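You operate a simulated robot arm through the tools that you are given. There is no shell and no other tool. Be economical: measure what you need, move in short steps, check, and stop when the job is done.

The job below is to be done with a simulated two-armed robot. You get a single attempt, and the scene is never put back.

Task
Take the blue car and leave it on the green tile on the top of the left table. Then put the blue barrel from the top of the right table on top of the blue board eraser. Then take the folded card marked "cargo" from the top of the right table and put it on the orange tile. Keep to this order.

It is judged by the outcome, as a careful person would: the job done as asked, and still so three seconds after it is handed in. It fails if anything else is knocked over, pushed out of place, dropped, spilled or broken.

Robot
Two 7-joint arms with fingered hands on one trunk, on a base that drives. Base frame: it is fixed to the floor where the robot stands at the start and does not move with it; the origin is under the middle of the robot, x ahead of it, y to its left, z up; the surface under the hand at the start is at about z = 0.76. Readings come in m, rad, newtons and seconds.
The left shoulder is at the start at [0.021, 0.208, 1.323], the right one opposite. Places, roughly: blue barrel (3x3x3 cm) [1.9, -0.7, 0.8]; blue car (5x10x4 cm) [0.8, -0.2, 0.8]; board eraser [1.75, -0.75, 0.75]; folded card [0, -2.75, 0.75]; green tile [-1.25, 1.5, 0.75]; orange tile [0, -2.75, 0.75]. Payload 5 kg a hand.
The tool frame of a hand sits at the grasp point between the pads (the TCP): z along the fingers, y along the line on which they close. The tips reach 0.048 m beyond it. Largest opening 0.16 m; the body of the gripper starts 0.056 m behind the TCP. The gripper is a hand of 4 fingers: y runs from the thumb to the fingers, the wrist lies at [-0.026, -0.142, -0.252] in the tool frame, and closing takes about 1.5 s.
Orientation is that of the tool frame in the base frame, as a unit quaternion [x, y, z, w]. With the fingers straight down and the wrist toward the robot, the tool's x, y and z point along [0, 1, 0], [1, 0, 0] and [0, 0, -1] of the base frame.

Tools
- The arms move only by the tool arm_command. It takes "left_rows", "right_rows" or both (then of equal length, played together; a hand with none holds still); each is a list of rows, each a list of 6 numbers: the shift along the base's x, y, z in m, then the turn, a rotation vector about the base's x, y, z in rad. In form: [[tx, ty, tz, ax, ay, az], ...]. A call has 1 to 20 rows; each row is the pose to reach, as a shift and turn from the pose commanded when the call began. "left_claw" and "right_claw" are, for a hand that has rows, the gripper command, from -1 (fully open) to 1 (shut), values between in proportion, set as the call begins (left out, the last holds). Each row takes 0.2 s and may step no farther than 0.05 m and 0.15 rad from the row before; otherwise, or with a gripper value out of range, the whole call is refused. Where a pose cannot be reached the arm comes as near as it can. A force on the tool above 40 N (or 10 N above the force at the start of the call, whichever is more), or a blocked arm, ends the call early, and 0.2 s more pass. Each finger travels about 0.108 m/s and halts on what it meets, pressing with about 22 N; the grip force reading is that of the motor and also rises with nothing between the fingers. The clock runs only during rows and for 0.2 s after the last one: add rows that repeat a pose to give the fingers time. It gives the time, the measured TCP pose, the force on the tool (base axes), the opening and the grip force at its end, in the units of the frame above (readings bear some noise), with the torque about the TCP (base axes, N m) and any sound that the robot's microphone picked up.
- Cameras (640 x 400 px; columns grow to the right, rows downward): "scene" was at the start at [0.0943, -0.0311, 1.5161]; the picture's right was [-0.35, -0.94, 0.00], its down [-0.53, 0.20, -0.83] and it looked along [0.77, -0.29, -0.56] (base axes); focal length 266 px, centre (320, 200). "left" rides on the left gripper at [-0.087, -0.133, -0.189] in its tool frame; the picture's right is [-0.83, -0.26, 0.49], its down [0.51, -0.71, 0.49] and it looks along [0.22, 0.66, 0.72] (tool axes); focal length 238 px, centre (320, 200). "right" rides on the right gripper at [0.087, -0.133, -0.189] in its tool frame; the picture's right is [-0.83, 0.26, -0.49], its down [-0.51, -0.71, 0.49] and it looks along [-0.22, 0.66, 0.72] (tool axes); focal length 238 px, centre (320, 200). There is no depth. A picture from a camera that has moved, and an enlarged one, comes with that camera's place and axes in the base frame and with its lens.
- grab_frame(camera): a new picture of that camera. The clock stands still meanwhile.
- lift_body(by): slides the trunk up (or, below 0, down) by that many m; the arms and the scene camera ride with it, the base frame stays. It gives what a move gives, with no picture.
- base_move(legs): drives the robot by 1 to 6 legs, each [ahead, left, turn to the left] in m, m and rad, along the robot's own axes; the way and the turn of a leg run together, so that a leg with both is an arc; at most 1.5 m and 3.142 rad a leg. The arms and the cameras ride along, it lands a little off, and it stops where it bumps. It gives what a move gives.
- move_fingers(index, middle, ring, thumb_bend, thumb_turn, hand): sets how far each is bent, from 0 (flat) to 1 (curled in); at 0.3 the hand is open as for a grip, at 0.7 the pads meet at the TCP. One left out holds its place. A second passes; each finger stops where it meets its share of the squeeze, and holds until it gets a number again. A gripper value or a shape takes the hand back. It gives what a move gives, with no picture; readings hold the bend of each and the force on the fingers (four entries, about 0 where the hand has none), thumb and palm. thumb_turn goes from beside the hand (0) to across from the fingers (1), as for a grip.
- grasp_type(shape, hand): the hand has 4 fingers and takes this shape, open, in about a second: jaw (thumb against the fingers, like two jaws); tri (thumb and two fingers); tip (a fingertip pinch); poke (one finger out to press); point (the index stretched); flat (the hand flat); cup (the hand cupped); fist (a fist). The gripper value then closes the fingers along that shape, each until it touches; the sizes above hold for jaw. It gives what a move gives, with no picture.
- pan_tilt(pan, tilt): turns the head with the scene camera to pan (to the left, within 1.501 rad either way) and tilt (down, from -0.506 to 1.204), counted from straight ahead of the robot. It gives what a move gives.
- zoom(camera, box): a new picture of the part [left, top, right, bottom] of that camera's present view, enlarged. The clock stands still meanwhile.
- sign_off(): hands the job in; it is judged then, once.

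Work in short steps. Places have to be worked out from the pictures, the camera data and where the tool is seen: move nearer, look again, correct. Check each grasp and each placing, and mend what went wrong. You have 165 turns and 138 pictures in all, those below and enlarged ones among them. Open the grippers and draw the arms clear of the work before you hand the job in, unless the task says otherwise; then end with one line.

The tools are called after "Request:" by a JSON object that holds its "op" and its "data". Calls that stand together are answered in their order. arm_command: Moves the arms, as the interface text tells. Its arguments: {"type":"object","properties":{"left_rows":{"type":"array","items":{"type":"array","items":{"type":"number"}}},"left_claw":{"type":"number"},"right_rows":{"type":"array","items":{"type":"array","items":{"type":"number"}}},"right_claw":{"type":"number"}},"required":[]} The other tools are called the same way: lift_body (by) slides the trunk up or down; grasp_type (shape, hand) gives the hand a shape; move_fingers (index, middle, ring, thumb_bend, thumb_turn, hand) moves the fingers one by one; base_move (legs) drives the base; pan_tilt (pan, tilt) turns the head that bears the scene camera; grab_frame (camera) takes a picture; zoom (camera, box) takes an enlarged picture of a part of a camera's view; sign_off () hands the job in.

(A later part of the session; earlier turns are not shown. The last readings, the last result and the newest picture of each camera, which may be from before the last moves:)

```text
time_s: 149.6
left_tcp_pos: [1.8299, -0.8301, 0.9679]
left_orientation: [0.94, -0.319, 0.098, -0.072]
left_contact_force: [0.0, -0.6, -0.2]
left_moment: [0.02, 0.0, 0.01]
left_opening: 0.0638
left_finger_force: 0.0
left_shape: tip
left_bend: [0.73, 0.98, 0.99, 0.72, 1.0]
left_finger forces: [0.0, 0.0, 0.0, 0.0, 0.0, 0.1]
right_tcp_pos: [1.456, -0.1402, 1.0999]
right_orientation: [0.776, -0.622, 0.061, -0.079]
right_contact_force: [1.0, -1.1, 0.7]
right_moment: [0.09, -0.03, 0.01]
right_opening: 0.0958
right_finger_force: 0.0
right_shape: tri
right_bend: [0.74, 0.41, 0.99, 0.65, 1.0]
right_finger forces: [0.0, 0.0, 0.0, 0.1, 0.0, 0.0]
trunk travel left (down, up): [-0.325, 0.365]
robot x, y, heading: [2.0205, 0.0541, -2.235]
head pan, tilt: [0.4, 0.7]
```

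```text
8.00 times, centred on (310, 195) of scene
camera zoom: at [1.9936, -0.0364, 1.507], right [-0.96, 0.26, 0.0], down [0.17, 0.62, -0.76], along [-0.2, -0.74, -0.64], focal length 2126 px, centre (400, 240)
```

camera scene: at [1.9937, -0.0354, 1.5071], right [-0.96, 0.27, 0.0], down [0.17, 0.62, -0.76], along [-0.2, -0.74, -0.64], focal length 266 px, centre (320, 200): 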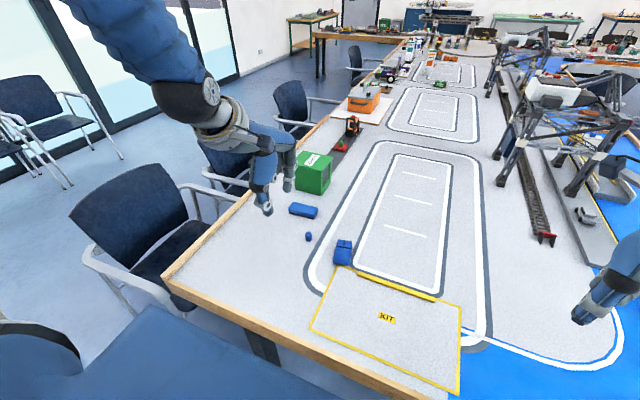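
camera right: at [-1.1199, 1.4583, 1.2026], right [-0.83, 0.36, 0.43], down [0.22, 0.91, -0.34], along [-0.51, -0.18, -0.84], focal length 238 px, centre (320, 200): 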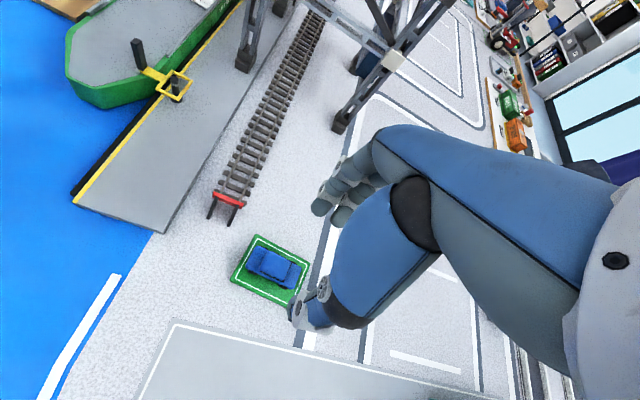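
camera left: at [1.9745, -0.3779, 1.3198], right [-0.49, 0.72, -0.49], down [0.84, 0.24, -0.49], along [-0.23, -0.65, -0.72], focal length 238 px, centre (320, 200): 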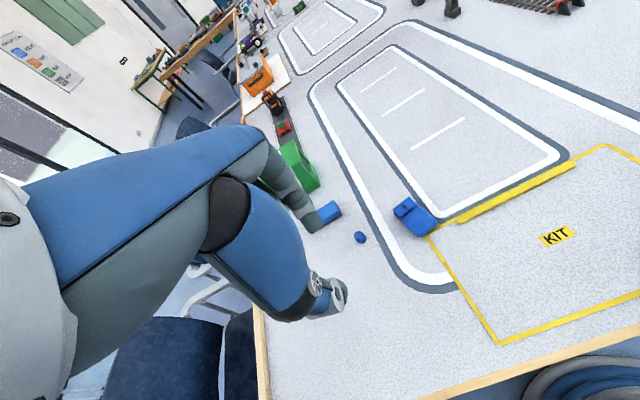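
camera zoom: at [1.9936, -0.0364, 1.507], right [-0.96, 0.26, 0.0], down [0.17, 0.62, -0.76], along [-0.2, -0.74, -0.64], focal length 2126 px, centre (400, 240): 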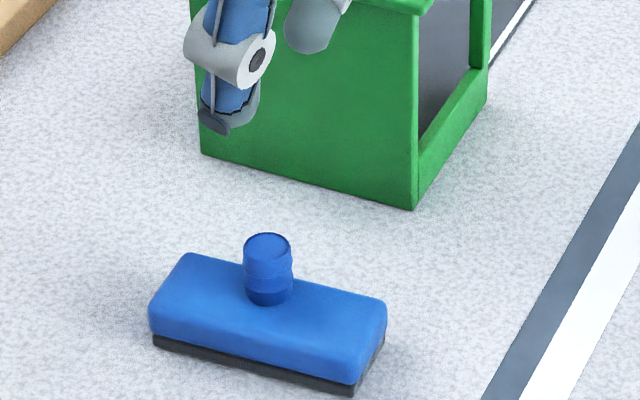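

The barrel stands centred on the eraser. I draw the left arm back and look along the table toward the card's rough place.

Request:
{"op": "arm_command", "data": {"left_rows": [[0, 0, 0.05, 0, 0, 0], [0, 0, 0.1, 0, 0, 0], [0.015, 0.03, 0.13, 0, 0, 0], [0.03, 0.07, 0.15, 0, 0, 0], [0.05, 0.11, 0.16, 0, 0, 0], [0.07, 0.15, 0.16, 0, 0, 0], [0.09, 0.19, 0.16, 0, 0, 0], [0.11, 0.23, 0.16, 0, 0, 0], [0.13, 0.27, 0.16, 0, 0, 0], [0.15, 0.31, 0.16, 0, 0, 0]]}}

Request:
{"op": "pan_tilt", "data": {"pan": 0.1, "tilt": 0.35}}

Request:
{"op": "grab_frame", "data": {"camera": "scene"}}

Request:
{"op": "zoom", "data": {"camera": "scene", "box": [220, 60, 420, 185]}}

```text
time_s: 151.8
left_tcp_pos: [1.98, -0.5182, 1.1305]
left_orientation: [0.94, -0.319, 0.098, -0.07]
left_contact_force: [0.8, 0.8, 0.8]
left_moment: [-0.06, 0.07, -0.01]
left_opening: 0.0639
left_finger_force: 0.0
left_shape: tip
left_bend: [0.73, 0.98, 0.99, 0.72, 1.0]
left_finger forces: [0.0, 0.1, 0.0, 0.0, 0.1, 0.0]
right_tcp_pos: [1.4568, -0.1364, 1.1019]
right_orientation: [0.776, -0.623, 0.061, -0.078]
right_contact_force: [-0.5, 1.8, 1.0]
right_moment: [-0.08, 0.03, -0.01]
right_opening: 0.0958
right_finger_force: 0.0
right_shape: tri
right_bend: [0.74, 0.41, 0.99, 0.65, 1.0]
right_finger forces: [0.1, 0.0, 0.0, 0.1, 0.0, 0.0]
trunk travel left (down, up): [-0.325, 0.365]
robot x, y, heading: [2.021, 0.0575, -2.237]
head pan, tilt: [0.4, 0.7]
```

```text
time_s: 152.6
left_tcp_pos: [1.9787, -0.5216, 1.1298]
left_orientation: [0.94, -0.319, 0.097, -0.072]
left_contact_force: [0.4, 0.5, 0.2]
left_moment: [-0.02, 0.01, 0.04]
left_opening: 0.0638
left_finger_force: 0.1
left_shape: tip
left_bend: [0.73, 0.98, 0.99, 0.72, 1.0]
left_finger forces: [0.0, 0.0, 0.0, 0.1, 0.0, 0.0]
right_tcp_pos: [1.4565, -0.1386, 1.1002]
right_orientation: [0.776, -0.623, 0.062, -0.077]
right_contact_force: [0.3, -0.7, -0.2]
right_moment: [-0.03, -0.03, -0.02]
right_opening: 0.0957
right_finger_force: 0.1
right_shape: tri
right_bend: [0.74, 0.41, 0.99, 0.65, 1.0]
right_finger forces: [0.0, 0.0, 0.0, 0.0, 0.1, 0.0]
trunk travel left (down, up): [-0.325, 0.365]
robot x, y, heading: [2.022, 0.0526, -2.237]
head pan, tilt: [0.099, 0.351]
```

```text
55 pictures are left
camera scene: at [1.9663, -0.0318, 1.5385], right [-0.84, 0.54, 0.0], down [0.19, 0.29, -0.94], along [-0.5, -0.79, -0.34], focal length 266 px, centre (320, 200)
```

scene: 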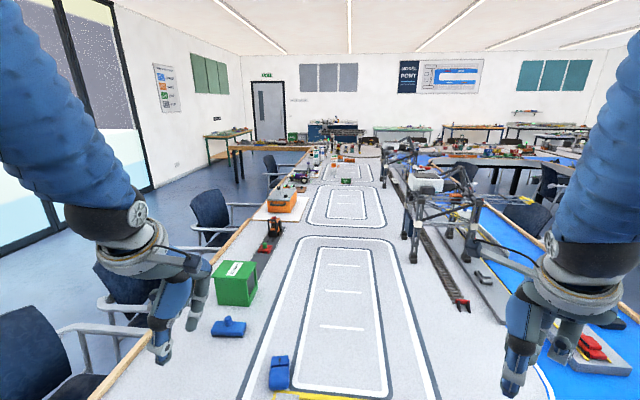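

```text
3.20 times, centred on (320, 122) of scene
camera zoom: at [1.9663, -0.0318, 1.5385], right [-0.84, 0.54, 0.0], down [0.19, 0.29, -0.94], along [-0.5, -0.79, -0.34], focal length 850 px, centre (320, 448)
```

zoom: 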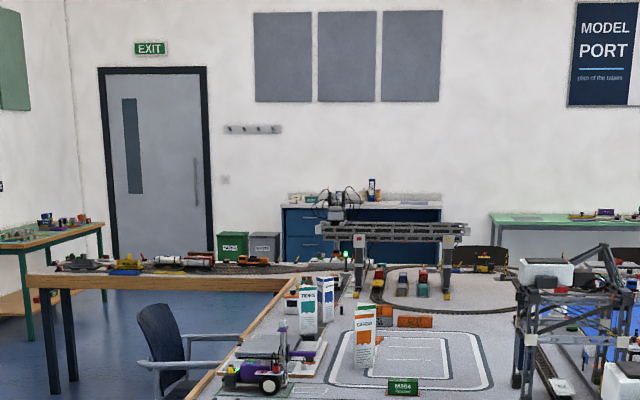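

I can see folded cards farther along the table, closer to its far (window) side. I strafe around the table's corner, between the chair and the high table, and then look along that side.

Request:
{"op": "base_move", "data": {"legs": [[-0.1, 0, 0], [0, 1.1, 0], [0, 0.9, 0]]}}

Request:
{"op": "pan_tilt", "data": {"pan": 0.0, "tilt": 0.45}}

Request:
{"op": "grab_frame", "data": {"camera": "scene"}}

```text
time_s: 163.3
left_tcp_pos: [3.604, -1.6744, 1.131]
left_orientation: [0.938, -0.324, 0.098, -0.072]
left_contact_force: [-0.2, 0.6, -0.4]
left_moment: [0.05, 0.07, 0.0]
left_opening: 0.0639
left_finger_force: 0.1
left_shape: tip
left_bend: [0.73, 0.98, 0.99, 0.72, 1.0]
left_finger forces: [0.0, 0.1, 0.0, 0.0, 0.0, 0.1]
right_tcp_pos: [3.085, -1.2881, 1.1002]
right_orientation: [0.773, -0.627, 0.062, -0.078]
right_contact_force: [0.3, -0.7, -0.8]
right_moment: [0.01, -0.01, 0.01]
right_opening: 0.0958
right_finger_force: 0.1
right_shape: tri
right_bend: [0.74, 0.41, 0.99, 0.65, 1.0]
right_finger forces: [0.0, 0.0, 0.0, 0.0, 0.1, 0.0]
trunk travel left (down, up): [-0.325, 0.365]
robot x, y, heading: [3.655, -1.0975, -2.255]
head pan, tilt: [0.099, 0.351]
```

```text
time_s: 164.0
left_tcp_pos: [3.6034, -1.6738, 1.1315]
left_orientation: [0.938, -0.324, 0.099, -0.071]
left_contact_force: [0.2, 0.3, 0.3]
left_moment: [0.0, 0.02, -0.02]
left_opening: 0.0638
left_finger_force: 0.0
left_shape: tip
left_bend: [0.73, 0.98, 0.99, 0.72, 1.0]
left_finger forces: [0.0, 0.1, 0.1, 0.0, 0.0, 0.0]
right_tcp_pos: [3.0851, -1.2871, 1.1015]
right_orientation: [0.773, -0.627, 0.063, -0.077]
right_contact_force: [-1.0, -0.1, 0.0]
right_moment: [0.0, -0.02, -0.02]
right_opening: 0.0958
right_finger_force: 0.2
right_shape: tri
right_bend: [0.74, 0.41, 0.99, 0.65, 1.0]
right_finger forces: [0.1, 0.0, 0.0, 0.0, 0.0, 0.0]
trunk travel left (down, up): [-0.325, 0.365]
robot x, y, heading: [3.6528, -1.0991, -2.249]
head pan, tilt: [0.0, 0.45]
```

```text
53 pictures are left
camera scene: at [3.5898, -1.1794, 1.5294], right [-0.78, 0.63, 0.0], down [0.27, 0.34, -0.9], along [-0.57, -0.7, -0.44], focal length 266 px, centre (320, 200)
```

scene: 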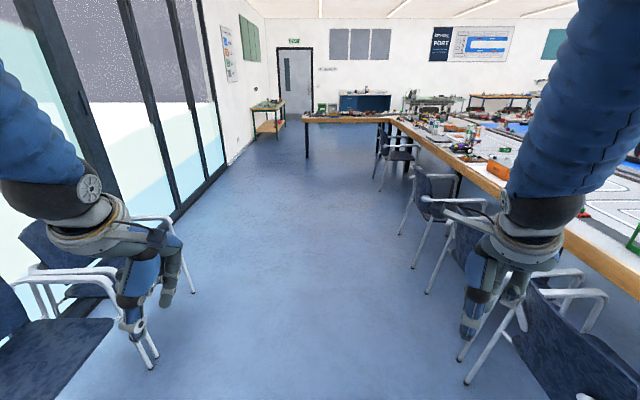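

The lane along the far side is wide and clear. I drive 2.9 m along it and look at the table on the right.

Request:
{"op": "base_move", "data": {"legs": [[1.45, 0, 0], [1.45, 0, 0]]}}

Request:
{"op": "pan_tilt", "data": {"pan": -1.1, "tilt": 0.5}}

Request:
{"op": "grab_frame", "data": {"camera": "scene"}}

```text
time_s: 177.9
left_tcp_pos: [1.7868, -3.8998, 1.1294]
left_orientation: [0.939, -0.323, 0.098, -0.072]
left_contact_force: [0.2, 0.2, 0.6]
left_moment: [0.03, -0.04, -0.01]
left_opening: 0.0638
left_finger_force: 0.0
left_shape: tip
left_bend: [0.73, 0.98, 0.99, 0.72, 1.0]
left_finger forces: [0.1, 0.0, 0.0, 0.0, 0.0, 0.0]
right_tcp_pos: [1.2666, -3.515, 1.1005]
right_orientation: [0.773, -0.626, 0.061, -0.078]
right_contact_force: [-0.9, -0.2, 0.3]
right_moment: [0.0, 0.03, 0.03]
right_opening: 0.0958
right_finger_force: 0.0
right_shape: tri
right_bend: [0.74, 0.41, 0.99, 0.65, 1.0]
right_finger forces: [0.1, 0.2, 0.1, 0.0, 0.0, 0.0]
trunk travel left (down, up): [-0.325, 0.365]
robot x, y, heading: [1.8334, -3.3279, -2.248]
head pan, tilt: [0.0, 0.45]
```

```text
time_s: 179.2
left_tcp_pos: [1.7866, -3.9001, 1.1292]
left_orientation: [0.938, -0.324, 0.097, -0.072]
left_contact_force: [-0.4, 0.9, 0.7]
left_moment: [-0.02, -0.02, -0.01]
left_opening: 0.0641
left_finger_force: 0.1
left_shape: tip
left_bend: [0.73, 0.98, 0.99, 0.72, 1.0]
left_finger forces: [0.0, 0.0, 0.1, 0.0, 0.0, 0.0]
right_tcp_pos: [1.2665, -3.5149, 1.099]
right_orientation: [0.773, -0.626, 0.062, -0.078]
right_contact_force: [0.0, 0.0, -0.8]
right_moment: [0.0, 0.02, -0.02]
right_opening: 0.0957
right_finger_force: 0.1
right_shape: tri
right_bend: [0.74, 0.41, 0.99, 0.65, 1.0]
right_finger forces: [0.1, 0.0, 0.0, 0.0, 0.0, 0.0]
trunk travel left (down, up): [-0.325, 0.365]
robot x, y, heading: [1.8324, -3.3272, -2.248]
head pan, tilt: [-1.1, 0.499]
```

```text
52 pictures are left
camera scene: at [1.7392, -3.3155, 1.5249], right [0.2, 0.98, 0.0], down [0.47, -0.1, -0.88], along [-0.86, 0.18, -0.48], focal length 266 px, centre (320, 200)
```

scene: 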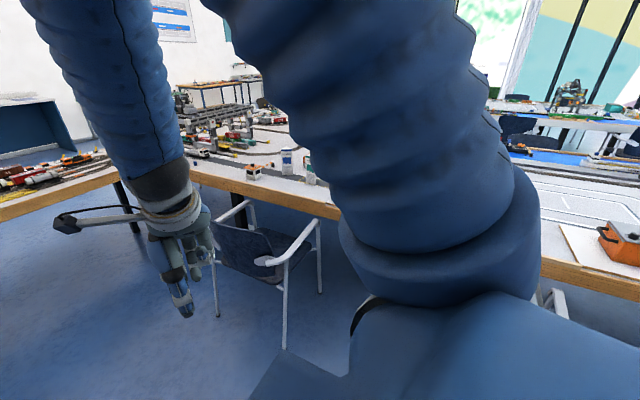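

The arm blocks this view, so I turn the robot right to face the table.

Request:
{"op": "base_move", "data": {"legs": [[0, 0, -1.566]]}}

Request:
{"op": "pan_tilt", "data": {"pan": 0.15, "tilt": 0.45}}

Request:
{"op": "grab_frame", "data": {"camera": "scene"}}

```text
time_s: 183.5
left_tcp_pos: [1.2611, -3.2613, 1.1305]
left_orientation: [-0.423, 0.898, -0.12, -0.021]
left_contact_force: [-0.1, 0.4, 0.6]
left_moment: [-0.01, 0.02, 0.0]
left_opening: 0.0641
left_finger_force: 0.0
left_shape: tip
left_bend: [0.73, 0.98, 0.99, 0.72, 1.0]
left_finger forces: [0.0, 0.1, 0.1, 0.0, 0.0, 0.1]
right_tcp_pos: [1.6619, -2.7536, 1.1006]
right_orientation: [-0.091, 0.991, -0.099, 0.01]
right_contact_force: [0.2, -0.3, -0.6]
right_moment: [0.01, 0.01, 0.0]
right_opening: 0.096
right_finger_force: 0.0
right_shape: tri
right_bend: [0.74, 0.41, 0.99, 0.65, 1.0]
right_finger forces: [0.1, 0.0, 0.0, 0.0, 0.1, 0.0]
trunk travel left (down, up): [-0.325, 0.365]
robot x, y, heading: [1.8328, -3.3277, 2.438]
head pan, tilt: [-1.1, 0.499]
```

```text
time_s: 184.9
left_tcp_pos: [1.2611, -3.2607, 1.1291]
left_orientation: [-0.422, 0.898, -0.12, -0.021]
left_contact_force: [0.7, 0.6, -0.2]
left_moment: [0.02, 0.01, -0.01]
left_opening: 0.064
left_finger_force: 0.0
left_shape: tip
left_bend: [0.73, 0.98, 0.99, 0.72, 1.0]
left_finger forces: [0.1, 0.0, 0.0, 0.0, 0.1, 0.0]
right_tcp_pos: [1.6613, -2.7537, 1.1011]
right_orientation: [-0.091, 0.991, -0.098, 0.009]
right_contact_force: [0.6, 1.1, -0.1]
right_moment: [-0.01, 0.0, 0.02]
right_opening: 0.0958
right_finger_force: 0.0
right_shape: tri
right_bend: [0.74, 0.41, 0.99, 0.65, 1.0]
right_finger forces: [0.0, 0.0, 0.0, 0.0, 0.0, 0.0]
trunk travel left (down, up): [-0.325, 0.365]
robot x, y, heading: [1.8338, -3.3247, 2.436]
head pan, tilt: [0.15, 0.45]
```

```text
51 pictures are left
camera scene: at [1.7487, -3.2706, 1.5293], right [0.53, 0.85, 0.0], down [0.37, -0.23, -0.9], along [-0.76, 0.47, -0.44], focal length 266 px, centre (320, 200)
```

scene: 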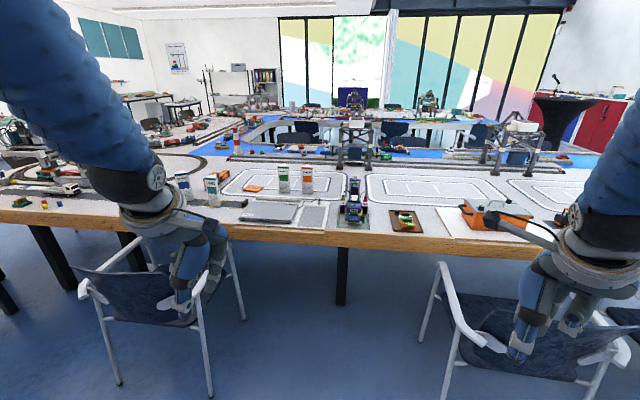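

Four folded cards stand ahead, with an orange tile to their left. I zoom in.

Request:
{"op": "zoom", "data": {"camera": "scene", "box": [165, 140, 375, 240]}}

Request:
{"op": "zoom", "data": {"camera": "scene", "box": [190, 155, 330, 215]}}

```text
3.05 times, centred on (270, 190) of scene
camera zoom: at [1.7487, -3.2706, 1.5293], right [0.53, 0.85, 0.0], down [0.37, -0.23, -0.9], along [-0.76, 0.47, -0.44], focal length 810 px, centre (472, 230)
```

zoom: 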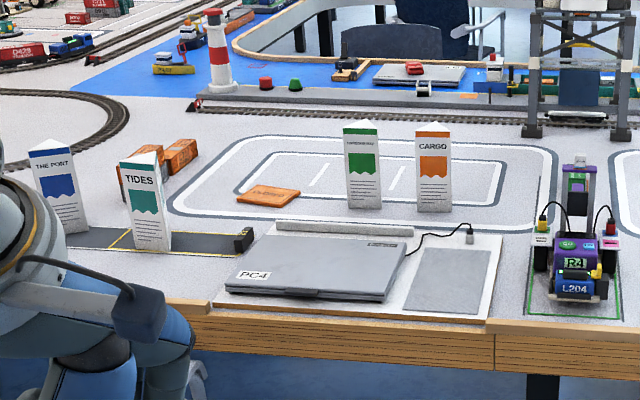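

```text
4.57 times, centred on (260, 185) of scene
camera zoom: at [1.7487, -3.2706, 1.5293], right [0.53, 0.85, 0.0], down [0.37, -0.23, -0.9], along [-0.76, 0.47, -0.44], focal length 1215 px, centre (594, 269)
```

zoom: 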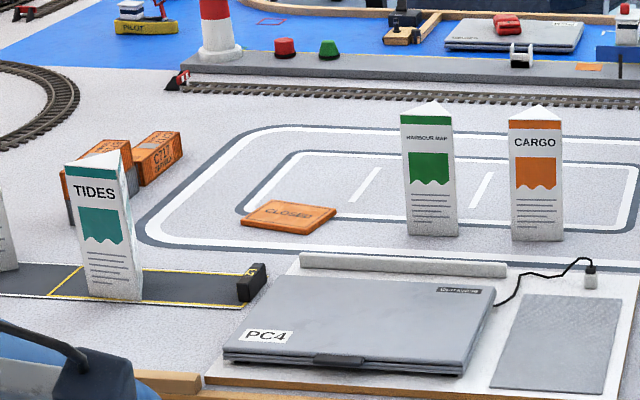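

The CARGO card stands near (0.297, -2.474), about 23 cm tall, 8 cm wide and triangular. The orange tile is at about (0.008, -2.761). I raise both hands, then drive into the gap between the chairs.

Request:
{"op": "arm_command", "data": {"left_rows": [[0, 0, 0.04, 0, 0, 0], [0, 0, 0.08, 0, 0, 0], [0, 0, 0.11, 0, 0, 0], [0, 0, 0.11, 0, 0, 0]], "right_rows": [[0, 0, 0.04, 0, 0, 0], [0, 0, 0.08, 0, 0, 0], [0, 0, 0.12, 0, 0, 0], [0, 0, 0.12, 0, 0, 0]]}}

Request:
{"op": "base_move", "data": {"legs": [[0.3, 0.29, 0.035], [0.38, 0, 0]]}}

Request:
{"op": "pan_tilt", "data": {"pan": 0.15, "tilt": 0.7}}

Request:
{"op": "grab_frame", "data": {"camera": "scene"}}

```text
time_s: 185.9
left_tcp_pos: [1.2346, -3.258, 1.2244]
left_orientation: [-0.422, 0.898, -0.119, -0.021]
left_contact_force: [-0.5, -0.1, -0.2]
left_moment: [0.05, -0.01, 0.01]
left_opening: 0.0642
left_finger_force: 0.1
left_shape: tip
left_bend: [0.73, 0.98, 0.99, 0.72, 1.0]
left_finger forces: [0.0, 0.1, 0.1, 0.1, 0.0, 0.0]
left hand out of reach, approached as far as the arm can: row 1, 2, 3, 4
right_tcp_pos: [1.6574, -2.7478, 1.2131]
right_orientation: [-0.09, 0.991, -0.1, 0.01]
right_contact_force: [-0.2, 0.1, 0.8]
right_moment: [0.05, -0.02, 0.01]
right_opening: 0.096
right_finger_force: 0.0
right_shape: tri
right_bend: [0.74, 0.41, 0.99, 0.65, 1.0]
right_finger forces: [0.0, 0.0, 0.1, 0.0, 0.0, 0.0]
right hand out of reach, approached as far as the arm can: row 3, 4
trunk travel left (down, up): [-0.325, 0.365]
robot x, y, heading: [1.8364, -3.3263, 2.439]
head pan, tilt: [0.15, 0.45]
```

```text
time_s: 190.5
left_tcp_pos: [0.518, -3.0776, 1.2236]
left_orientation: [-0.438, 0.891, -0.121, -0.018]
left_contact_force: [-0.3, -0.3, -0.9]
left_moment: [-0.04, -0.05, 0.03]
left_opening: 0.0643
left_finger_force: 0.0
left_shape: tip
left_bend: [0.73, 0.98, 0.99, 0.72, 1.0]
left_finger forces: [0.0, 0.0, 0.0, 0.0, 0.0, 0.1]
right_tcp_pos: [0.9226, -2.5527, 1.2117]
right_orientation: [-0.107, 0.989, -0.099, 0.012]
right_contact_force: [-0.3, 0.6, -1.1]
right_moment: [-0.02, -0.06, 0.0]
right_opening: 0.0957
right_finger_force: 0.2
right_shape: tri
right_bend: [0.74, 0.41, 0.99, 0.65, 1.0]
right_finger forces: [0.0, 0.0, 0.1, 0.0, 0.0, 0.0]
trunk travel left (down, up): [-0.325, 0.365]
robot x, y, heading: [1.1177, -3.1239, 2.469]
head pan, tilt: [0.15, 0.45]
```

```text
time_s: 191.3
left_tcp_pos: [0.5187, -3.0795, 1.224]
left_orientation: [-0.438, 0.891, -0.12, -0.018]
left_contact_force: [0.0, -0.1, 0.5]
left_moment: [0.0, 0.0, 0.03]
left_opening: 0.0641
left_finger_force: 0.0
left_shape: tip
left_bend: [0.73, 0.98, 0.99, 0.72, 1.0]
left_finger forces: [0.1, 0.1, 0.0, 0.0, 0.1, 0.0]
right_tcp_pos: [0.9219, -2.5534, 1.2133]
right_orientation: [-0.108, 0.989, -0.1, 0.01]
right_contact_force: [-0.2, -0.1, 0.6]
right_moment: [0.02, 0.01, -0.02]
right_opening: 0.096
right_finger_force: 0.2
right_shape: tri
right_bend: [0.74, 0.41, 0.99, 0.65, 1.0]
right_finger forces: [0.0, 0.0, 0.0, 0.0, 0.0, 0.0]
trunk travel left (down, up): [-0.325, 0.365]
robot x, y, heading: [1.1192, -3.1245, 2.468]
head pan, tilt: [0.15, 0.7]
```

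```text
48 pictures are left
camera scene: at [1.0376, -3.0771, 1.5072], right [0.5, 0.87, 0.0], down [0.56, -0.32, -0.77], along [-0.66, 0.38, -0.64], focal length 266 px, centre (320, 200)
```

scene: 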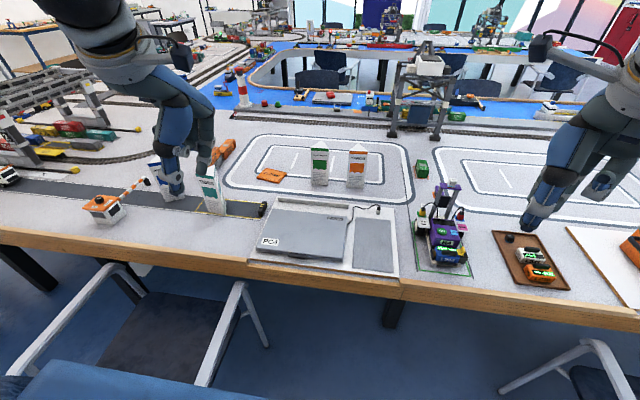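

I am 0.28 m short of the working place and the left chair's arm is near. I zoom to refine the positions before moving in.

Request:
{"op": "zoom", "data": {"camera": "scene", "box": [240, 130, 400, 230]}}

Request:
{"op": "zoom", "data": {"camera": "scene", "box": [60, 240, 380, 400]}}

```text
4.00 times, centred on (320, 180) of scene
camera zoom: at [1.0376, -3.0771, 1.5072], right [0.5, 0.87, 0.0], down [0.56, -0.32, -0.77], along [-0.66, 0.38, -0.64], focal length 1063 px, centre (320, 280)
```

zoom: 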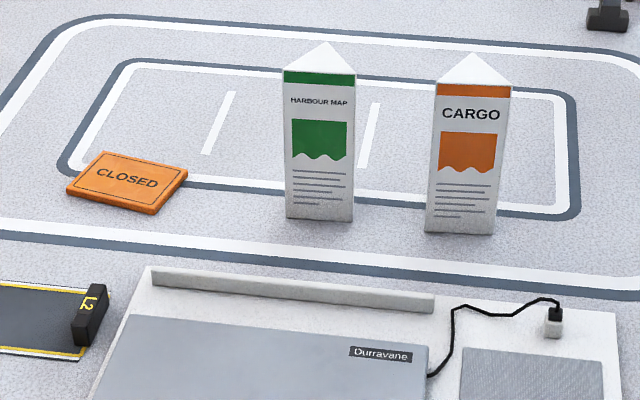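

```text
2.00 times, centred on (220, 320) of scene
camera zoom: at [1.0376, -3.0771, 1.5072], right [0.5, 0.87, 0.0], down [0.56, -0.32, -0.77], along [-0.66, 0.38, -0.64], focal length 531 px, centre (520, -40)
```

zoom: 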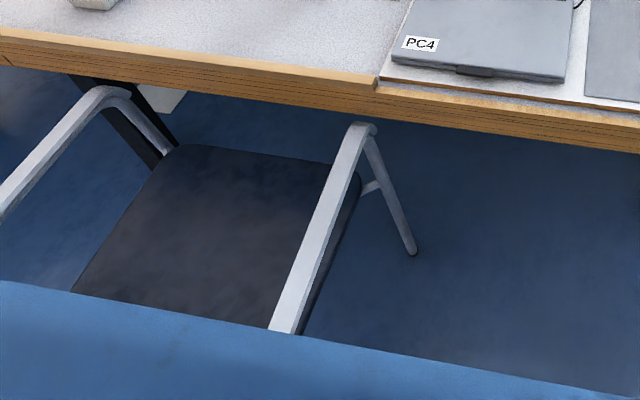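

The card's front face is centred at (0.277, -2.450) facing me. It is 8.4 cm wide, 5.6 cm deep, with its top at z ≈ 0.96. The tile centre is (-0.003, -2.750). I move in 0.28 m, slightly right of the chair.

Request:
{"op": "base_move", "data": {"legs": [[0.0, -0.05, 0], [0.27, 0, 0], [0, 0, 0.08]]}}

Request:
{"op": "grasp_type", "data": {"shape": "tri", "hand": "left"}}

Request:
{"op": "pan_tilt", "data": {"pan": 0.15, "tilt": 0.75}}

Request:
{"op": "grab_frame", "data": {"camera": "scene"}}

```text
time_s: 194.2
left_tcp_pos: [0.3304, -2.9207, 1.2238]
left_orientation: [-0.476, 0.871, -0.121, -0.013]
left_contact_force: [0.1, -0.7, -0.5]
left_moment: [0.02, -0.02, 0.02]
left_opening: 0.0642
left_finger_force: 0.1
left_shape: tip
left_bend: [0.73, 0.98, 0.99, 0.72, 1.0]
left_finger forces: [0.0, 0.0, 0.0, 0.1, 0.1, 0.0]
right_tcp_pos: [0.6889, -2.3627, 1.2138]
right_orientation: [-0.149, 0.984, -0.099, 0.016]
right_contact_force: [-0.1, -0.8, -1.7]
right_moment: [0.01, 0.0, 0.0]
right_opening: 0.0957
right_finger_force: 0.0
right_shape: tri
right_bend: [0.74, 0.41, 0.99, 0.65, 1.0]
right_finger forces: [0.0, 0.0, 0.0, 0.1, 0.0, 0.0]
trunk travel left (down, up): [-0.325, 0.365]
robot x, y, heading: [0.9319, -2.9114, 2.552]
head pan, tilt: [0.15, 0.7]
```

```text
time_s: 195.1
left_tcp_pos: [0.3302, -2.9207, 1.2251]
left_orientation: [-0.475, 0.872, -0.12, -0.014]
left_contact_force: [0.3, 0.5, 0.7]
left_moment: [0.0, 0.02, -0.01]
left_opening: 0.1596
left_finger_force: 0.0
left_shape: tri
left_bend: [0.3, 0.3, 0.99, 0.3, 0.98]
left_finger forces: [0.1, 0.0, 0.1, 0.1, 0.1, 0.1]
right_tcp_pos: [0.6896, -2.3608, 1.2126]
right_orientation: [-0.148, 0.984, -0.099, 0.015]
right_contact_force: [0.4, 0.1, -0.4]
right_moment: [-0.01, 0.0, 0.02]
right_opening: 0.0955
right_finger_force: 0.0
right_shape: tri
right_bend: [0.74, 0.41, 0.99, 0.65, 1.0]
right_finger forces: [0.0, 0.0, 0.0, 0.1, 0.0, 0.1]
trunk travel left (down, up): [-0.325, 0.365]
robot x, y, heading: [0.936, -2.9151, 2.557]
head pan, tilt: [0.15, 0.7]
```

```text
time_s: 195.8
left_tcp_pos: [0.3317, -2.9199, 1.2235]
left_orientation: [-0.475, 0.871, -0.121, -0.013]
left_contact_force: [-0.2, -0.2, -0.3]
left_moment: [0.0, 0.01, -0.03]
left_opening: 0.1594
left_finger_force: 0.2
left_shape: tri
left_bend: [0.3, 0.3, 0.99, 0.3, 0.98]
left_finger forces: [0.0, 0.0, 0.0, 0.0, 0.0, 0.0]
right_tcp_pos: [0.6888, -2.362, 1.2128]
right_orientation: [-0.149, 0.984, -0.099, 0.015]
right_contact_force: [-0.4, 0.0, -0.5]
right_moment: [-0.01, 0.01, 0.0]
right_opening: 0.0959
right_finger_force: 0.1
right_shape: tri
right_bend: [0.74, 0.41, 0.99, 0.65, 1.0]
right_finger forces: [0.0, 0.0, 0.1, 0.0, 0.0, 0.0]
trunk travel left (down, up): [-0.325, 0.365]
robot x, y, heading: [0.931, -2.9136, 2.549]
head pan, tilt: [0.15, 0.75]
```

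```text
45 pictures are left
camera scene: at [0.8495, -2.8751, 1.5029], right [0.42, 0.91, 0.0], down [0.62, -0.29, -0.73], along [-0.66, 0.31, -0.68], focal length 266 px, centre (320, 200)
```

scene: 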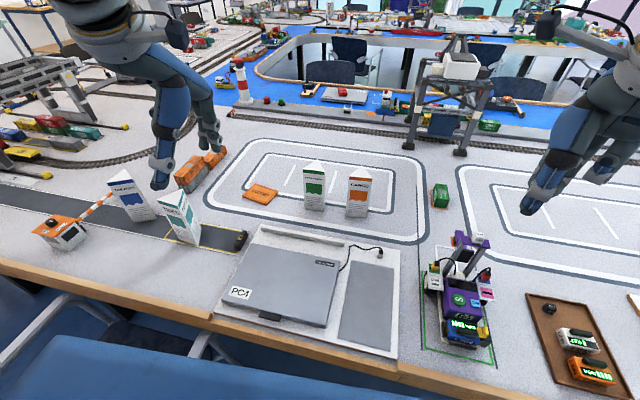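

I set the tip shape again (thumb and index only) and bring the left hand, upright, above the CARGO card at a safe height.

Request:
{"op": "grasp_type", "data": {"shape": "tip", "hand": "left"}}

Request:
{"op": "arm_command", "data": {"left_rows": [[-0.006, 0.042, 0, 0.02, 0.009, -0.004], [-0.012, 0.083, 0, 0.04, 0.018, -0.008], [-0.018, 0.125, 0, 0.06, 0.027, -0.012], [-0.024, 0.166, 0, 0.08, 0.036, -0.016], [-0.03, 0.208, 0, 0.1, 0.045, -0.02], [-0.036, 0.25, 0, 0.12, 0.054, -0.024], [-0.042, 0.291, 0, 0.14, 0.063, -0.028], [-0.048, 0.333, 0, 0.16, 0.072, -0.032], [-0.054, 0.375, 0, 0.18, 0.08, -0.036], [-0.06, 0.416, 0, 0.2, 0.088, -0.04], [-0.067, 0.458, 0, 0.225, 0.096, -0.04], [-0.073, 0.4925, -0.02, 0.225, 0.096, -0.04], [-0.073, 0.4925, -0.06, 0.225, 0.096, -0.04], [-0.073, 0.4925, -0.1, 0.225, 0.096, -0.04], [-0.073, 0.4925, -0.14, 0.225, 0.096, -0.04], [-0.073, 0.4925, -0.16, 0.225, 0.096, -0.04], [-0.073, 0.4925, -0.16, 0.225, 0.096, -0.04]], "left_claw": -0.3}}

Request:
{"op": "zoom", "data": {"camera": "scene", "box": [280, 100, 440, 220]}}

Request:
{"op": "grab_frame", "data": {"camera": "left"}}

```text
time_s: 196.7
left_tcp_pos: [0.3313, -2.9179, 1.2232]
left_orientation: [-0.475, 0.871, -0.121, -0.014]
left_contact_force: [0.4, -0.2, -0.5]
left_moment: [-0.02, -0.01, -0.02]
left_opening: 0.1597
left_finger_force: 0.0
left_shape: tip
left_bend: [0.3, 0.98, 0.99, 0.3, 0.98]
left_finger forces: [0.1, 0.0, 0.0, 0.0, 0.0, 0.0]
right_tcp_pos: [0.6896, -2.3631, 1.2142]
right_orientation: [-0.149, 0.984, -0.098, 0.016]
right_contact_force: [-0.4, -0.7, 0.2]
right_moment: [0.04, 0.01, 0.0]
right_opening: 0.0957
right_finger_force: 0.1
right_shape: tri
right_bend: [0.74, 0.41, 0.99, 0.65, 1.0]
right_finger forces: [0.0, 0.1, 0.0, 0.0, 0.1, 0.0]
trunk travel left (down, up): [-0.325, 0.365]
robot x, y, heading: [0.9352, -2.9191, 2.555]
head pan, tilt: [0.15, 0.75]
```

```text
time_s: 200.3
left_tcp_pos: [0.2591, -2.4255, 1.0634]
left_orientation: [-0.462, 0.887, 0.001, -0.004]
left_contact_force: [-0.5, -0.7, 0.3]
left_moment: [-0.01, 0.03, 0.0]
left_opening: 0.1045
left_finger_force: 0.1
left_shape: tip
left_bend: [0.29, 0.98, 0.99, 0.62, 1.0]
left_finger forces: [0.0, 0.0, 0.1, 0.1, 0.0, 0.0]
right_tcp_pos: [0.6898, -2.3622, 1.2136]
right_orientation: [-0.149, 0.984, -0.098, 0.015]
right_contact_force: [-0.3, 0.3, 0.4]
right_moment: [-0.01, 0.0, 0.02]
right_opening: 0.0961
right_finger_force: 0.0
right_shape: tri
right_bend: [0.74, 0.41, 0.99, 0.65, 1.0]
right_finger forces: [0.0, 0.0, 0.1, 0.0, 0.0, 0.0]
trunk travel left (down, up): [-0.325, 0.365]
robot x, y, heading: [0.9292, -2.9141, 2.557]
head pan, tilt: [0.15, 0.75]
```

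```text
3.33 times, centred on (360, 160) of scene
camera zoom: at [0.8497, -2.8749, 1.5029], right [0.42, 0.91, 0.0], down [0.62, -0.29, -0.73], along [-0.66, 0.31, -0.68], focal length 886 px, centre (187, 333)
```

zoom: 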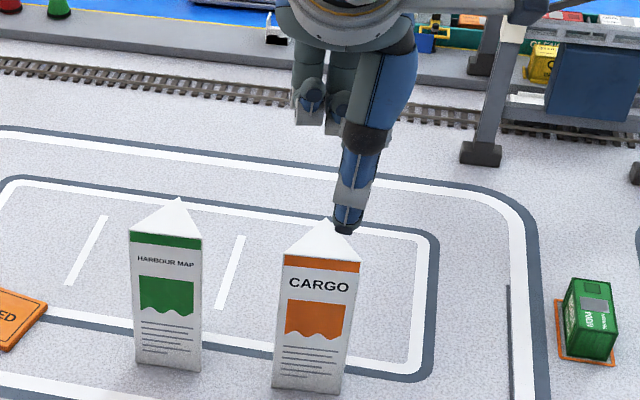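

```text
43 pictures are left
camera left: at [0.419, -2.4304, 1.2518], right [0.69, 0.53, -0.49], down [0.29, -0.82, -0.49], along [-0.67, 0.2, -0.72], focal length 238 px, centre (320, 200)
```

left: 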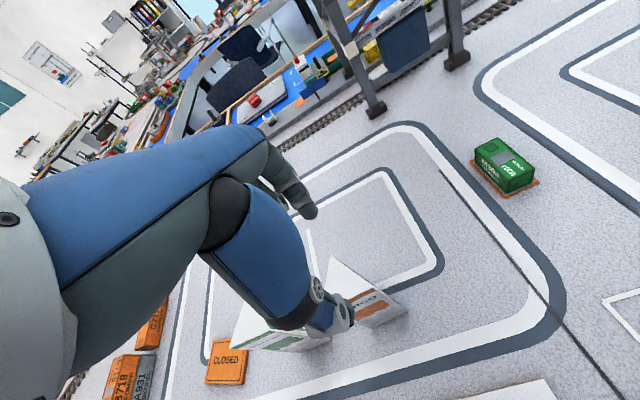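

The thumb tip lies about where calculated, and the card centre is some 7 mm left of the hand. I correct and descend over the card to z ≈ 0.935.

Request:
{"op": "arm_command", "data": {"left_rows": [[-0.004, -0.006, -0.02, 0, 0, 0], [-0.004, -0.006, -0.05, 0, 0, 0], [-0.004, -0.006, -0.08, 0, 0, 0], [-0.004, -0.006, -0.105, 0, 0, 0], [-0.004, -0.006, -0.128, 0, 0, 0], [-0.004, -0.006, -0.128, 0, 0, 0]]}}

Request:
{"op": "zoom", "data": {"camera": "scene", "box": [300, 120, 420, 220]}}

Request:
{"op": "zoom", "data": {"camera": "left", "box": [220, 130, 460, 370]}}

```text
time_s: 201.7
left_tcp_pos: [0.2456, -2.4258, 0.9491]
left_orientation: [-0.462, 0.887, 0.009, -0.006]
left_contact_force: [-0.1, 0.3, 20.7]
left_moment: [-0.12, 0.44, 0.0]
left_opening: 0.1041
left_finger_force: 0.1
left_shape: tip
left_bend: [0.29, 0.99, 0.99, 0.62, 1.0]
left_finger forces: [0.0, 20.9, 0.0, 0.1, 0.1, 0.0]
right_tcp_pos: [0.69, -2.3605, 1.2126]
right_orientation: [-0.149, 0.984, -0.098, 0.017]
right_contact_force: [-0.6, 0.9, -0.5]
right_moment: [-0.06, -0.11, -0.02]
right_opening: 0.0959
right_finger_force: 0.1
right_shape: tri
right_bend: [0.74, 0.41, 0.99, 0.65, 1.0]
right_finger forces: [0.0, 0.0, 0.1, 0.1, 0.0, 0.0]
trunk travel left (down, up): [-0.325, 0.365]
robot x, y, heading: [0.9316, -2.9153, 2.556]
head pan, tilt: [0.15, 0.75]
stopped in row 6 (left hand): the force on the tool passed its limit at 43 N (the readings are from after the stop); the commanded pose is now the measured one
```

```text
4.00 times, centred on (360, 170) of scene
camera zoom: at [0.8496, -2.8747, 1.5029], right [0.42, 0.91, 0.0], down [0.62, -0.29, -0.73], along [-0.66, 0.31, -0.68], focal length 1063 px, centre (160, 320)
```

zoom: 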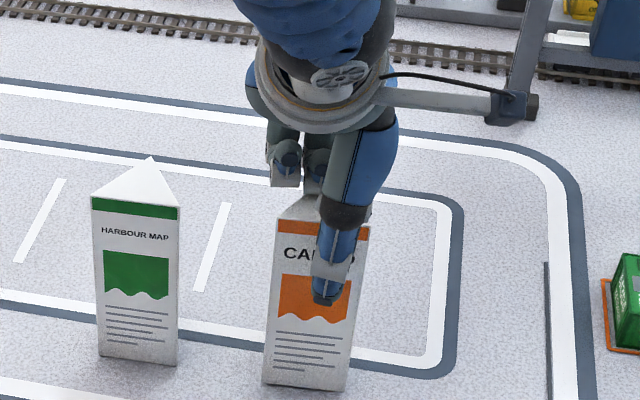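

```text
1.67 times, centred on (340, 250) of left
camera zoom: at [0.4088, -2.4335, 1.1333], right [0.68, 0.54, -0.5], down [0.28, -0.82, -0.51], along [-0.68, 0.2, -0.71], focal length 397 px, centre (287, 117)
```

zoom: 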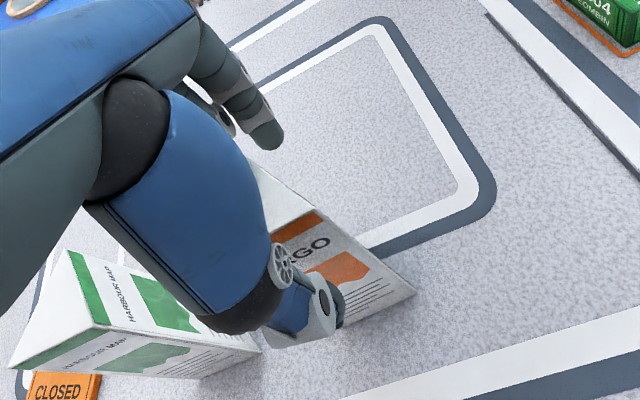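

A curled finger pressed the card's top (21 N), though the card still stands. I rise 2 cm at once, which still leaves 4–5 cm of finger overlap.

Request:
{"op": "arm_command", "data": {"left_rows": [[0, 0, 0.01, 0, 0, 0], [0, 0, 0.02, 0, 0, 0], [0, 0, 0.02, 0, 0, 0]]}}

Request:
{"op": "zoom", "data": {"camera": "scene", "box": [300, 120, 420, 220]}}

Request:
{"op": "zoom", "data": {"camera": "left", "box": [220, 130, 460, 370]}}

```text
time_s: 202.5
left_tcp_pos: [0.2492, -2.4283, 0.9609]
left_orientation: [-0.461, 0.887, 0.006, -0.007]
left_contact_force: [0.2, 0.4, -0.3]
left_moment: [-0.02, 0.0, -0.03]
left_opening: 0.1043
left_finger_force: 0.1
left_shape: tip
left_bend: [0.29, 0.98, 0.99, 0.62, 1.0]
left_finger forces: [0.1, 0.1, 0.1, 0.0, 0.0, 0.0]
right_tcp_pos: [0.6889, -2.3613, 1.2132]
right_orientation: [-0.149, 0.984, -0.099, 0.016]
right_contact_force: [0.5, 1.0, -0.1]
right_moment: [-0.06, 0.02, -0.02]
right_opening: 0.0957
right_finger_force: 0.1
right_shape: tri
right_bend: [0.74, 0.41, 0.99, 0.65, 1.0]
right_finger forces: [0.1, 0.0, 0.1, 0.0, 0.0, 0.1]
trunk travel left (down, up): [-0.325, 0.365]
robot x, y, heading: [0.9342, -2.9123, 2.558]
head pan, tilt: [0.15, 0.75]
```

```text
4.00 times, centred on (360, 170) of scene
camera zoom: at [0.8493, -2.8746, 1.5028], right [0.42, 0.91, 0.0], down [0.62, -0.29, -0.73], along [-0.66, 0.31, -0.68], focal length 1063 px, centre (160, 320)
```

zoom: 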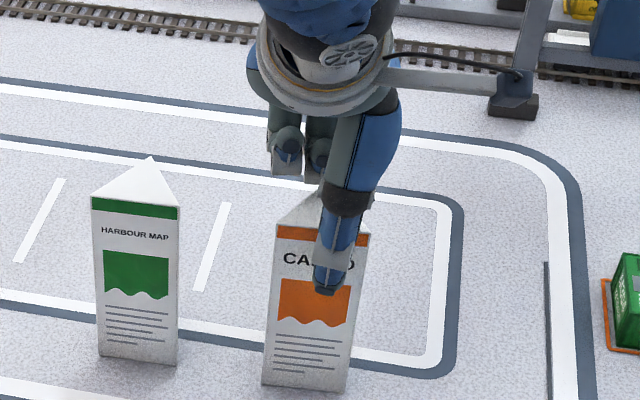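

```text
1.67 times, centred on (340, 250) of left
camera zoom: at [0.4104, -2.4343, 1.1485], right [0.68, 0.54, -0.49], down [0.28, -0.82, -0.5], along [-0.67, 0.2, -0.71], focal length 397 px, centre (287, 117)
```

zoom: 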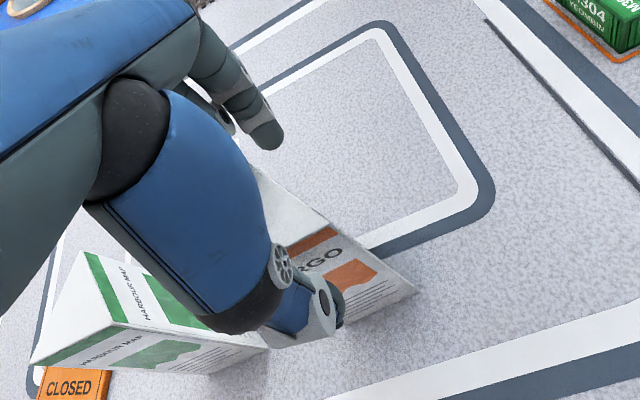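

Both views show thumb and index about 12 mm to the right of the card's middle line. I shift left by that and look again.

Request:
{"op": "arm_command", "data": {"left_rows": [[-0.004, -0.006, 0.002, 0, 0, 0], [-0.007, -0.01, 0.003, 0, 0, 0], [-0.007, -0.01, 0.003, 0, 0, 0]]}}

Request:
{"op": "zoom", "data": {"camera": "scene", "box": [330, 150, 394, 200]}}

Request:
{"op": "zoom", "data": {"camera": "left", "box": [270, 160, 430, 290]}}

```text
time_s: 203.3
left_tcp_pos: [0.2412, -2.4386, 0.9667]
left_orientation: [-0.462, 0.887, 0.007, -0.005]
left_contact_force: [0.7, 0.0, -0.3]
left_moment: [0.03, -0.02, 0.0]
left_opening: 0.1043
left_finger_force: 0.0
left_shape: tip
left_bend: [0.29, 0.98, 0.99, 0.62, 1.0]
left_finger forces: [0.1, 0.0, 0.0, 0.0, 0.1, 0.0]
right_tcp_pos: [0.691, -2.3618, 1.2128]
right_orientation: [-0.149, 0.984, -0.099, 0.015]
right_contact_force: [-0.4, -0.9, 0.1]
right_moment: [0.0, 0.01, -0.03]
right_opening: 0.0958
right_finger_force: 0.0
right_shape: tri
right_bend: [0.74, 0.41, 0.99, 0.65, 1.0]
right_finger forces: [0.0, 0.0, 0.0, 0.1, 0.1, 0.1]
trunk travel left (down, up): [-0.325, 0.365]
robot x, y, heading: [0.9327, -2.9156, 2.558]
head pan, tilt: [0.15, 0.75]
```

```text
8.00 times, centred on (362, 175) of scene
camera zoom: at [0.8497, -2.875, 1.5029], right [0.42, 0.91, 0.0], down [0.62, -0.29, -0.73], along [-0.66, 0.31, -0.68], focal length 2126 px, centre (-16, 400)
```

zoom: 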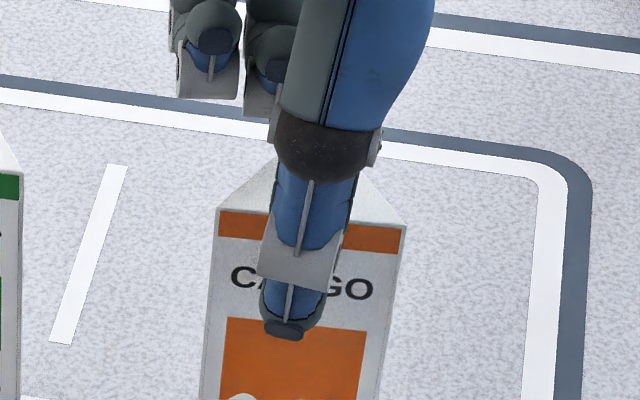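

```text
3.08 times, centred on (350, 225) of left
camera zoom: at [0.4035, -2.445, 1.153], right [0.68, 0.54, -0.49], down [0.28, -0.82, -0.5], along [-0.67, 0.2, -0.71], focal length 733 px, centre (228, 123)
```

zoom: 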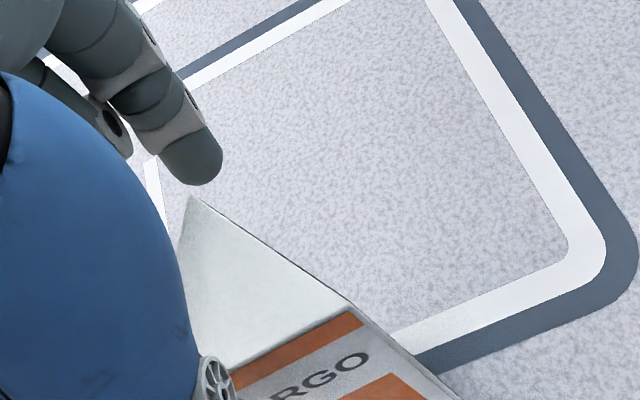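

Thumb and index are now in line with the middle of the face and the apex. I shift 3 mm to even the gaps and close.

Request:
{"op": "arm_command", "data": {"left_rows": [[-0.003, 0.002, 0, 0, 0, 0], [-0.003, 0.002, 0, 0, 0, 0], [-0.003, 0.002, 0, 0, 0, 0], [-0.003, 0.002, 0, 0, 0, 0], [-0.003, 0.002, 0, 0, 0, 0]], "left_claw": 0.2}}

Request:
{"op": "zoom", "data": {"camera": "scene", "box": [310, 130, 406, 205]}}

Request:
{"op": "zoom", "data": {"camera": "left", "box": [270, 160, 430, 290]}}

```text
time_s: 204.5
left_tcp_pos: [0.2385, -2.4369, 0.9662]
left_orientation: [-0.461, 0.887, 0.007, -0.006]
left_contact_force: [-1.6, 1.0, 6.5]
left_moment: [0.07, 0.06, -0.01]
left_opening: 0.0298
left_finger_force: 22.2
left_shape: tip
left_bend: [0.73, 1.0, 1.0, 0.77, 1.0]
left_finger forces: [15.1, 0.0, 0.0, 0.1, 12.9, 0.0]
right_tcp_pos: [0.6896, -2.3627, 1.2151]
right_orientation: [-0.149, 0.984, -0.099, 0.015]
right_contact_force: [-0.1, 0.4, -0.5]
right_moment: [0.02, 0.02, 0.02]
right_opening: 0.096
right_finger_force: 0.0
right_shape: tri
right_bend: [0.74, 0.41, 0.99, 0.65, 1.0]
right_finger forces: [0.1, 0.0, 0.0, 0.0, 0.0, 0.0]
trunk travel left (down, up): [-0.325, 0.365]
robot x, y, heading: [0.9337, -2.9145, 2.552]
head pan, tilt: [0.15, 0.75]
```

```text
5.33 times, centred on (358, 168) of scene
camera zoom: at [0.8499, -2.8751, 1.503], right [0.42, 0.91, 0.0], down [0.62, -0.29, -0.73], along [-0.66, 0.31, -0.68], focal length 1417 px, centre (117, 373)
```

zoom: 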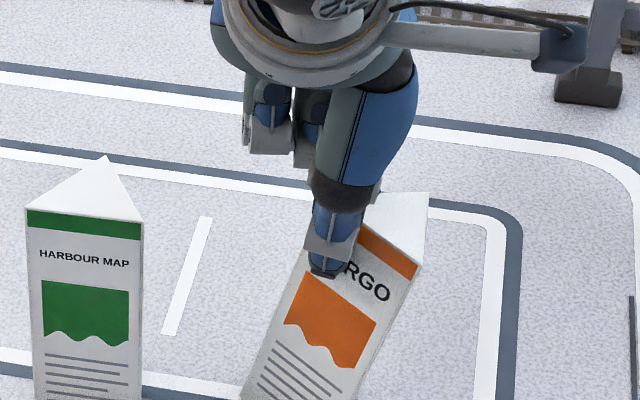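

```text
3.08 times, centred on (350, 225) of left
camera zoom: at [0.4003, -2.4429, 1.1536], right [0.68, 0.54, -0.49], down [0.28, -0.82, -0.5], along [-0.67, 0.2, -0.71], focal length 733 px, centre (228, 123)
```

zoom: 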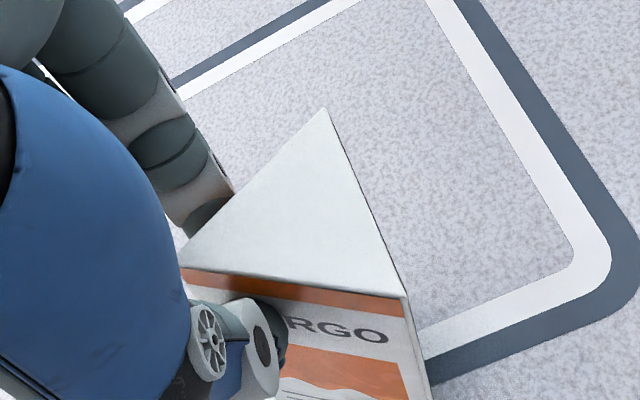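

The index slid off the apex and the card has leaned sideways, but it is still held. Before anything else, I look at how it sits.

Request:
{"op": "grab_frame", "data": {"camera": "scene"}}

Request:
{"op": "zoom", "data": {"camera": "scene", "box": [320, 150, 416, 210]}}

```text
34 pictures are left
camera scene: at [0.8499, -2.8751, 1.503], right [0.42, 0.91, 0.0], down [0.62, -0.29, -0.73], along [-0.66, 0.31, -0.68], focal length 266 px, centre (320, 200)
```

scene: 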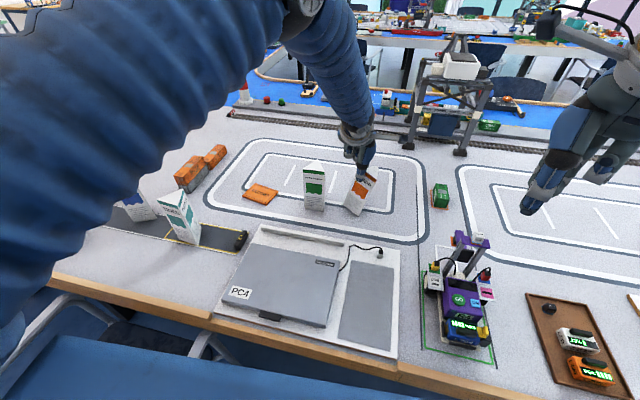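

```text
6.67 times, centred on (368, 180) of scene
camera zoom: at [0.8499, -2.8751, 1.503], right [0.42, 0.91, 0.0], down [0.62, -0.29, -0.73], along [-0.66, 0.31, -0.68], focal length 1771 px, centre (0, 333)
```

zoom: 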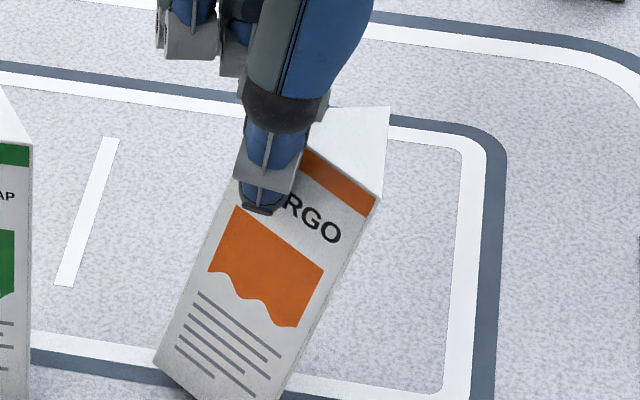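

The card leans about 28° to the right, pinched at its left edge. I lift it very gently first to see if the grip holds.

Request:
{"op": "arm_command", "data": {"left_rows": [[0, 0, 0.005, 0, 0, 0], [0, 0, 0.01, 0, 0, 0], [0, 0, 0.02, 0, 0, 0], [0, 0, 0.03, 0, 0, 0], [0, 0, 0.03, 0, 0, 0]]}}

Request:
{"op": "zoom", "data": {"camera": "scene", "box": [310, 140, 406, 215]}}

```text
time_s: 205.7
left_tcp_pos: [0.2389, -2.4379, 0.997]
left_orientation: [-0.462, 0.887, 0.005, -0.005]
left_contact_force: [-0.6, -0.2, -1.3]
left_moment: [-0.03, 0.0, 0.01]
left_opening: 0.0296
left_finger_force: 22.2
left_shape: tip
left_bend: [0.72, 1.0, 1.0, 0.76, 1.0]
left_finger forces: [12.4, 0.0, 0.0, 0.0, 12.3, 0.0]
right_tcp_pos: [0.6896, -2.3624, 1.2138]
right_orientation: [-0.149, 0.984, -0.099, 0.015]
right_contact_force: [0.1, 0.2, 0.0]
right_moment: [0.0, -0.03, -0.01]
right_opening: 0.096
right_finger_force: 0.1
right_shape: tri
right_bend: [0.74, 0.41, 0.99, 0.65, 1.0]
right_finger forces: [0.1, 0.1, 0.0, 0.0, 0.1, 0.1]
trunk travel left (down, up): [-0.325, 0.365]
robot x, y, heading: [0.9313, -2.9166, 2.557]
head pan, tilt: [0.15, 0.75]
```

```text
5.33 times, centred on (358, 178) of scene
camera zoom: at [0.8492, -2.8746, 1.5028], right [0.42, 0.91, 0.0], down [0.62, -0.29, -0.73], along [-0.66, 0.31, -0.68], focal length 1417 px, centre (117, 320)
```

zoom: 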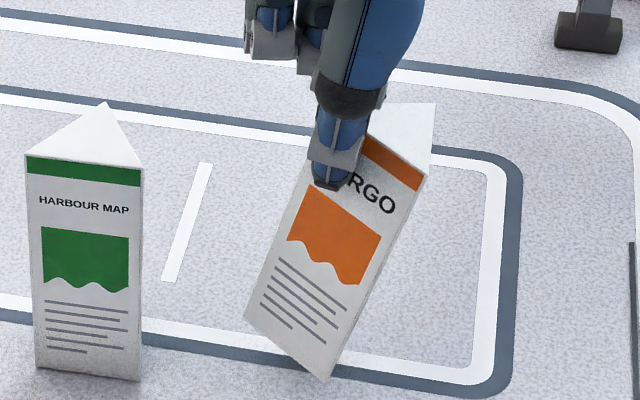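

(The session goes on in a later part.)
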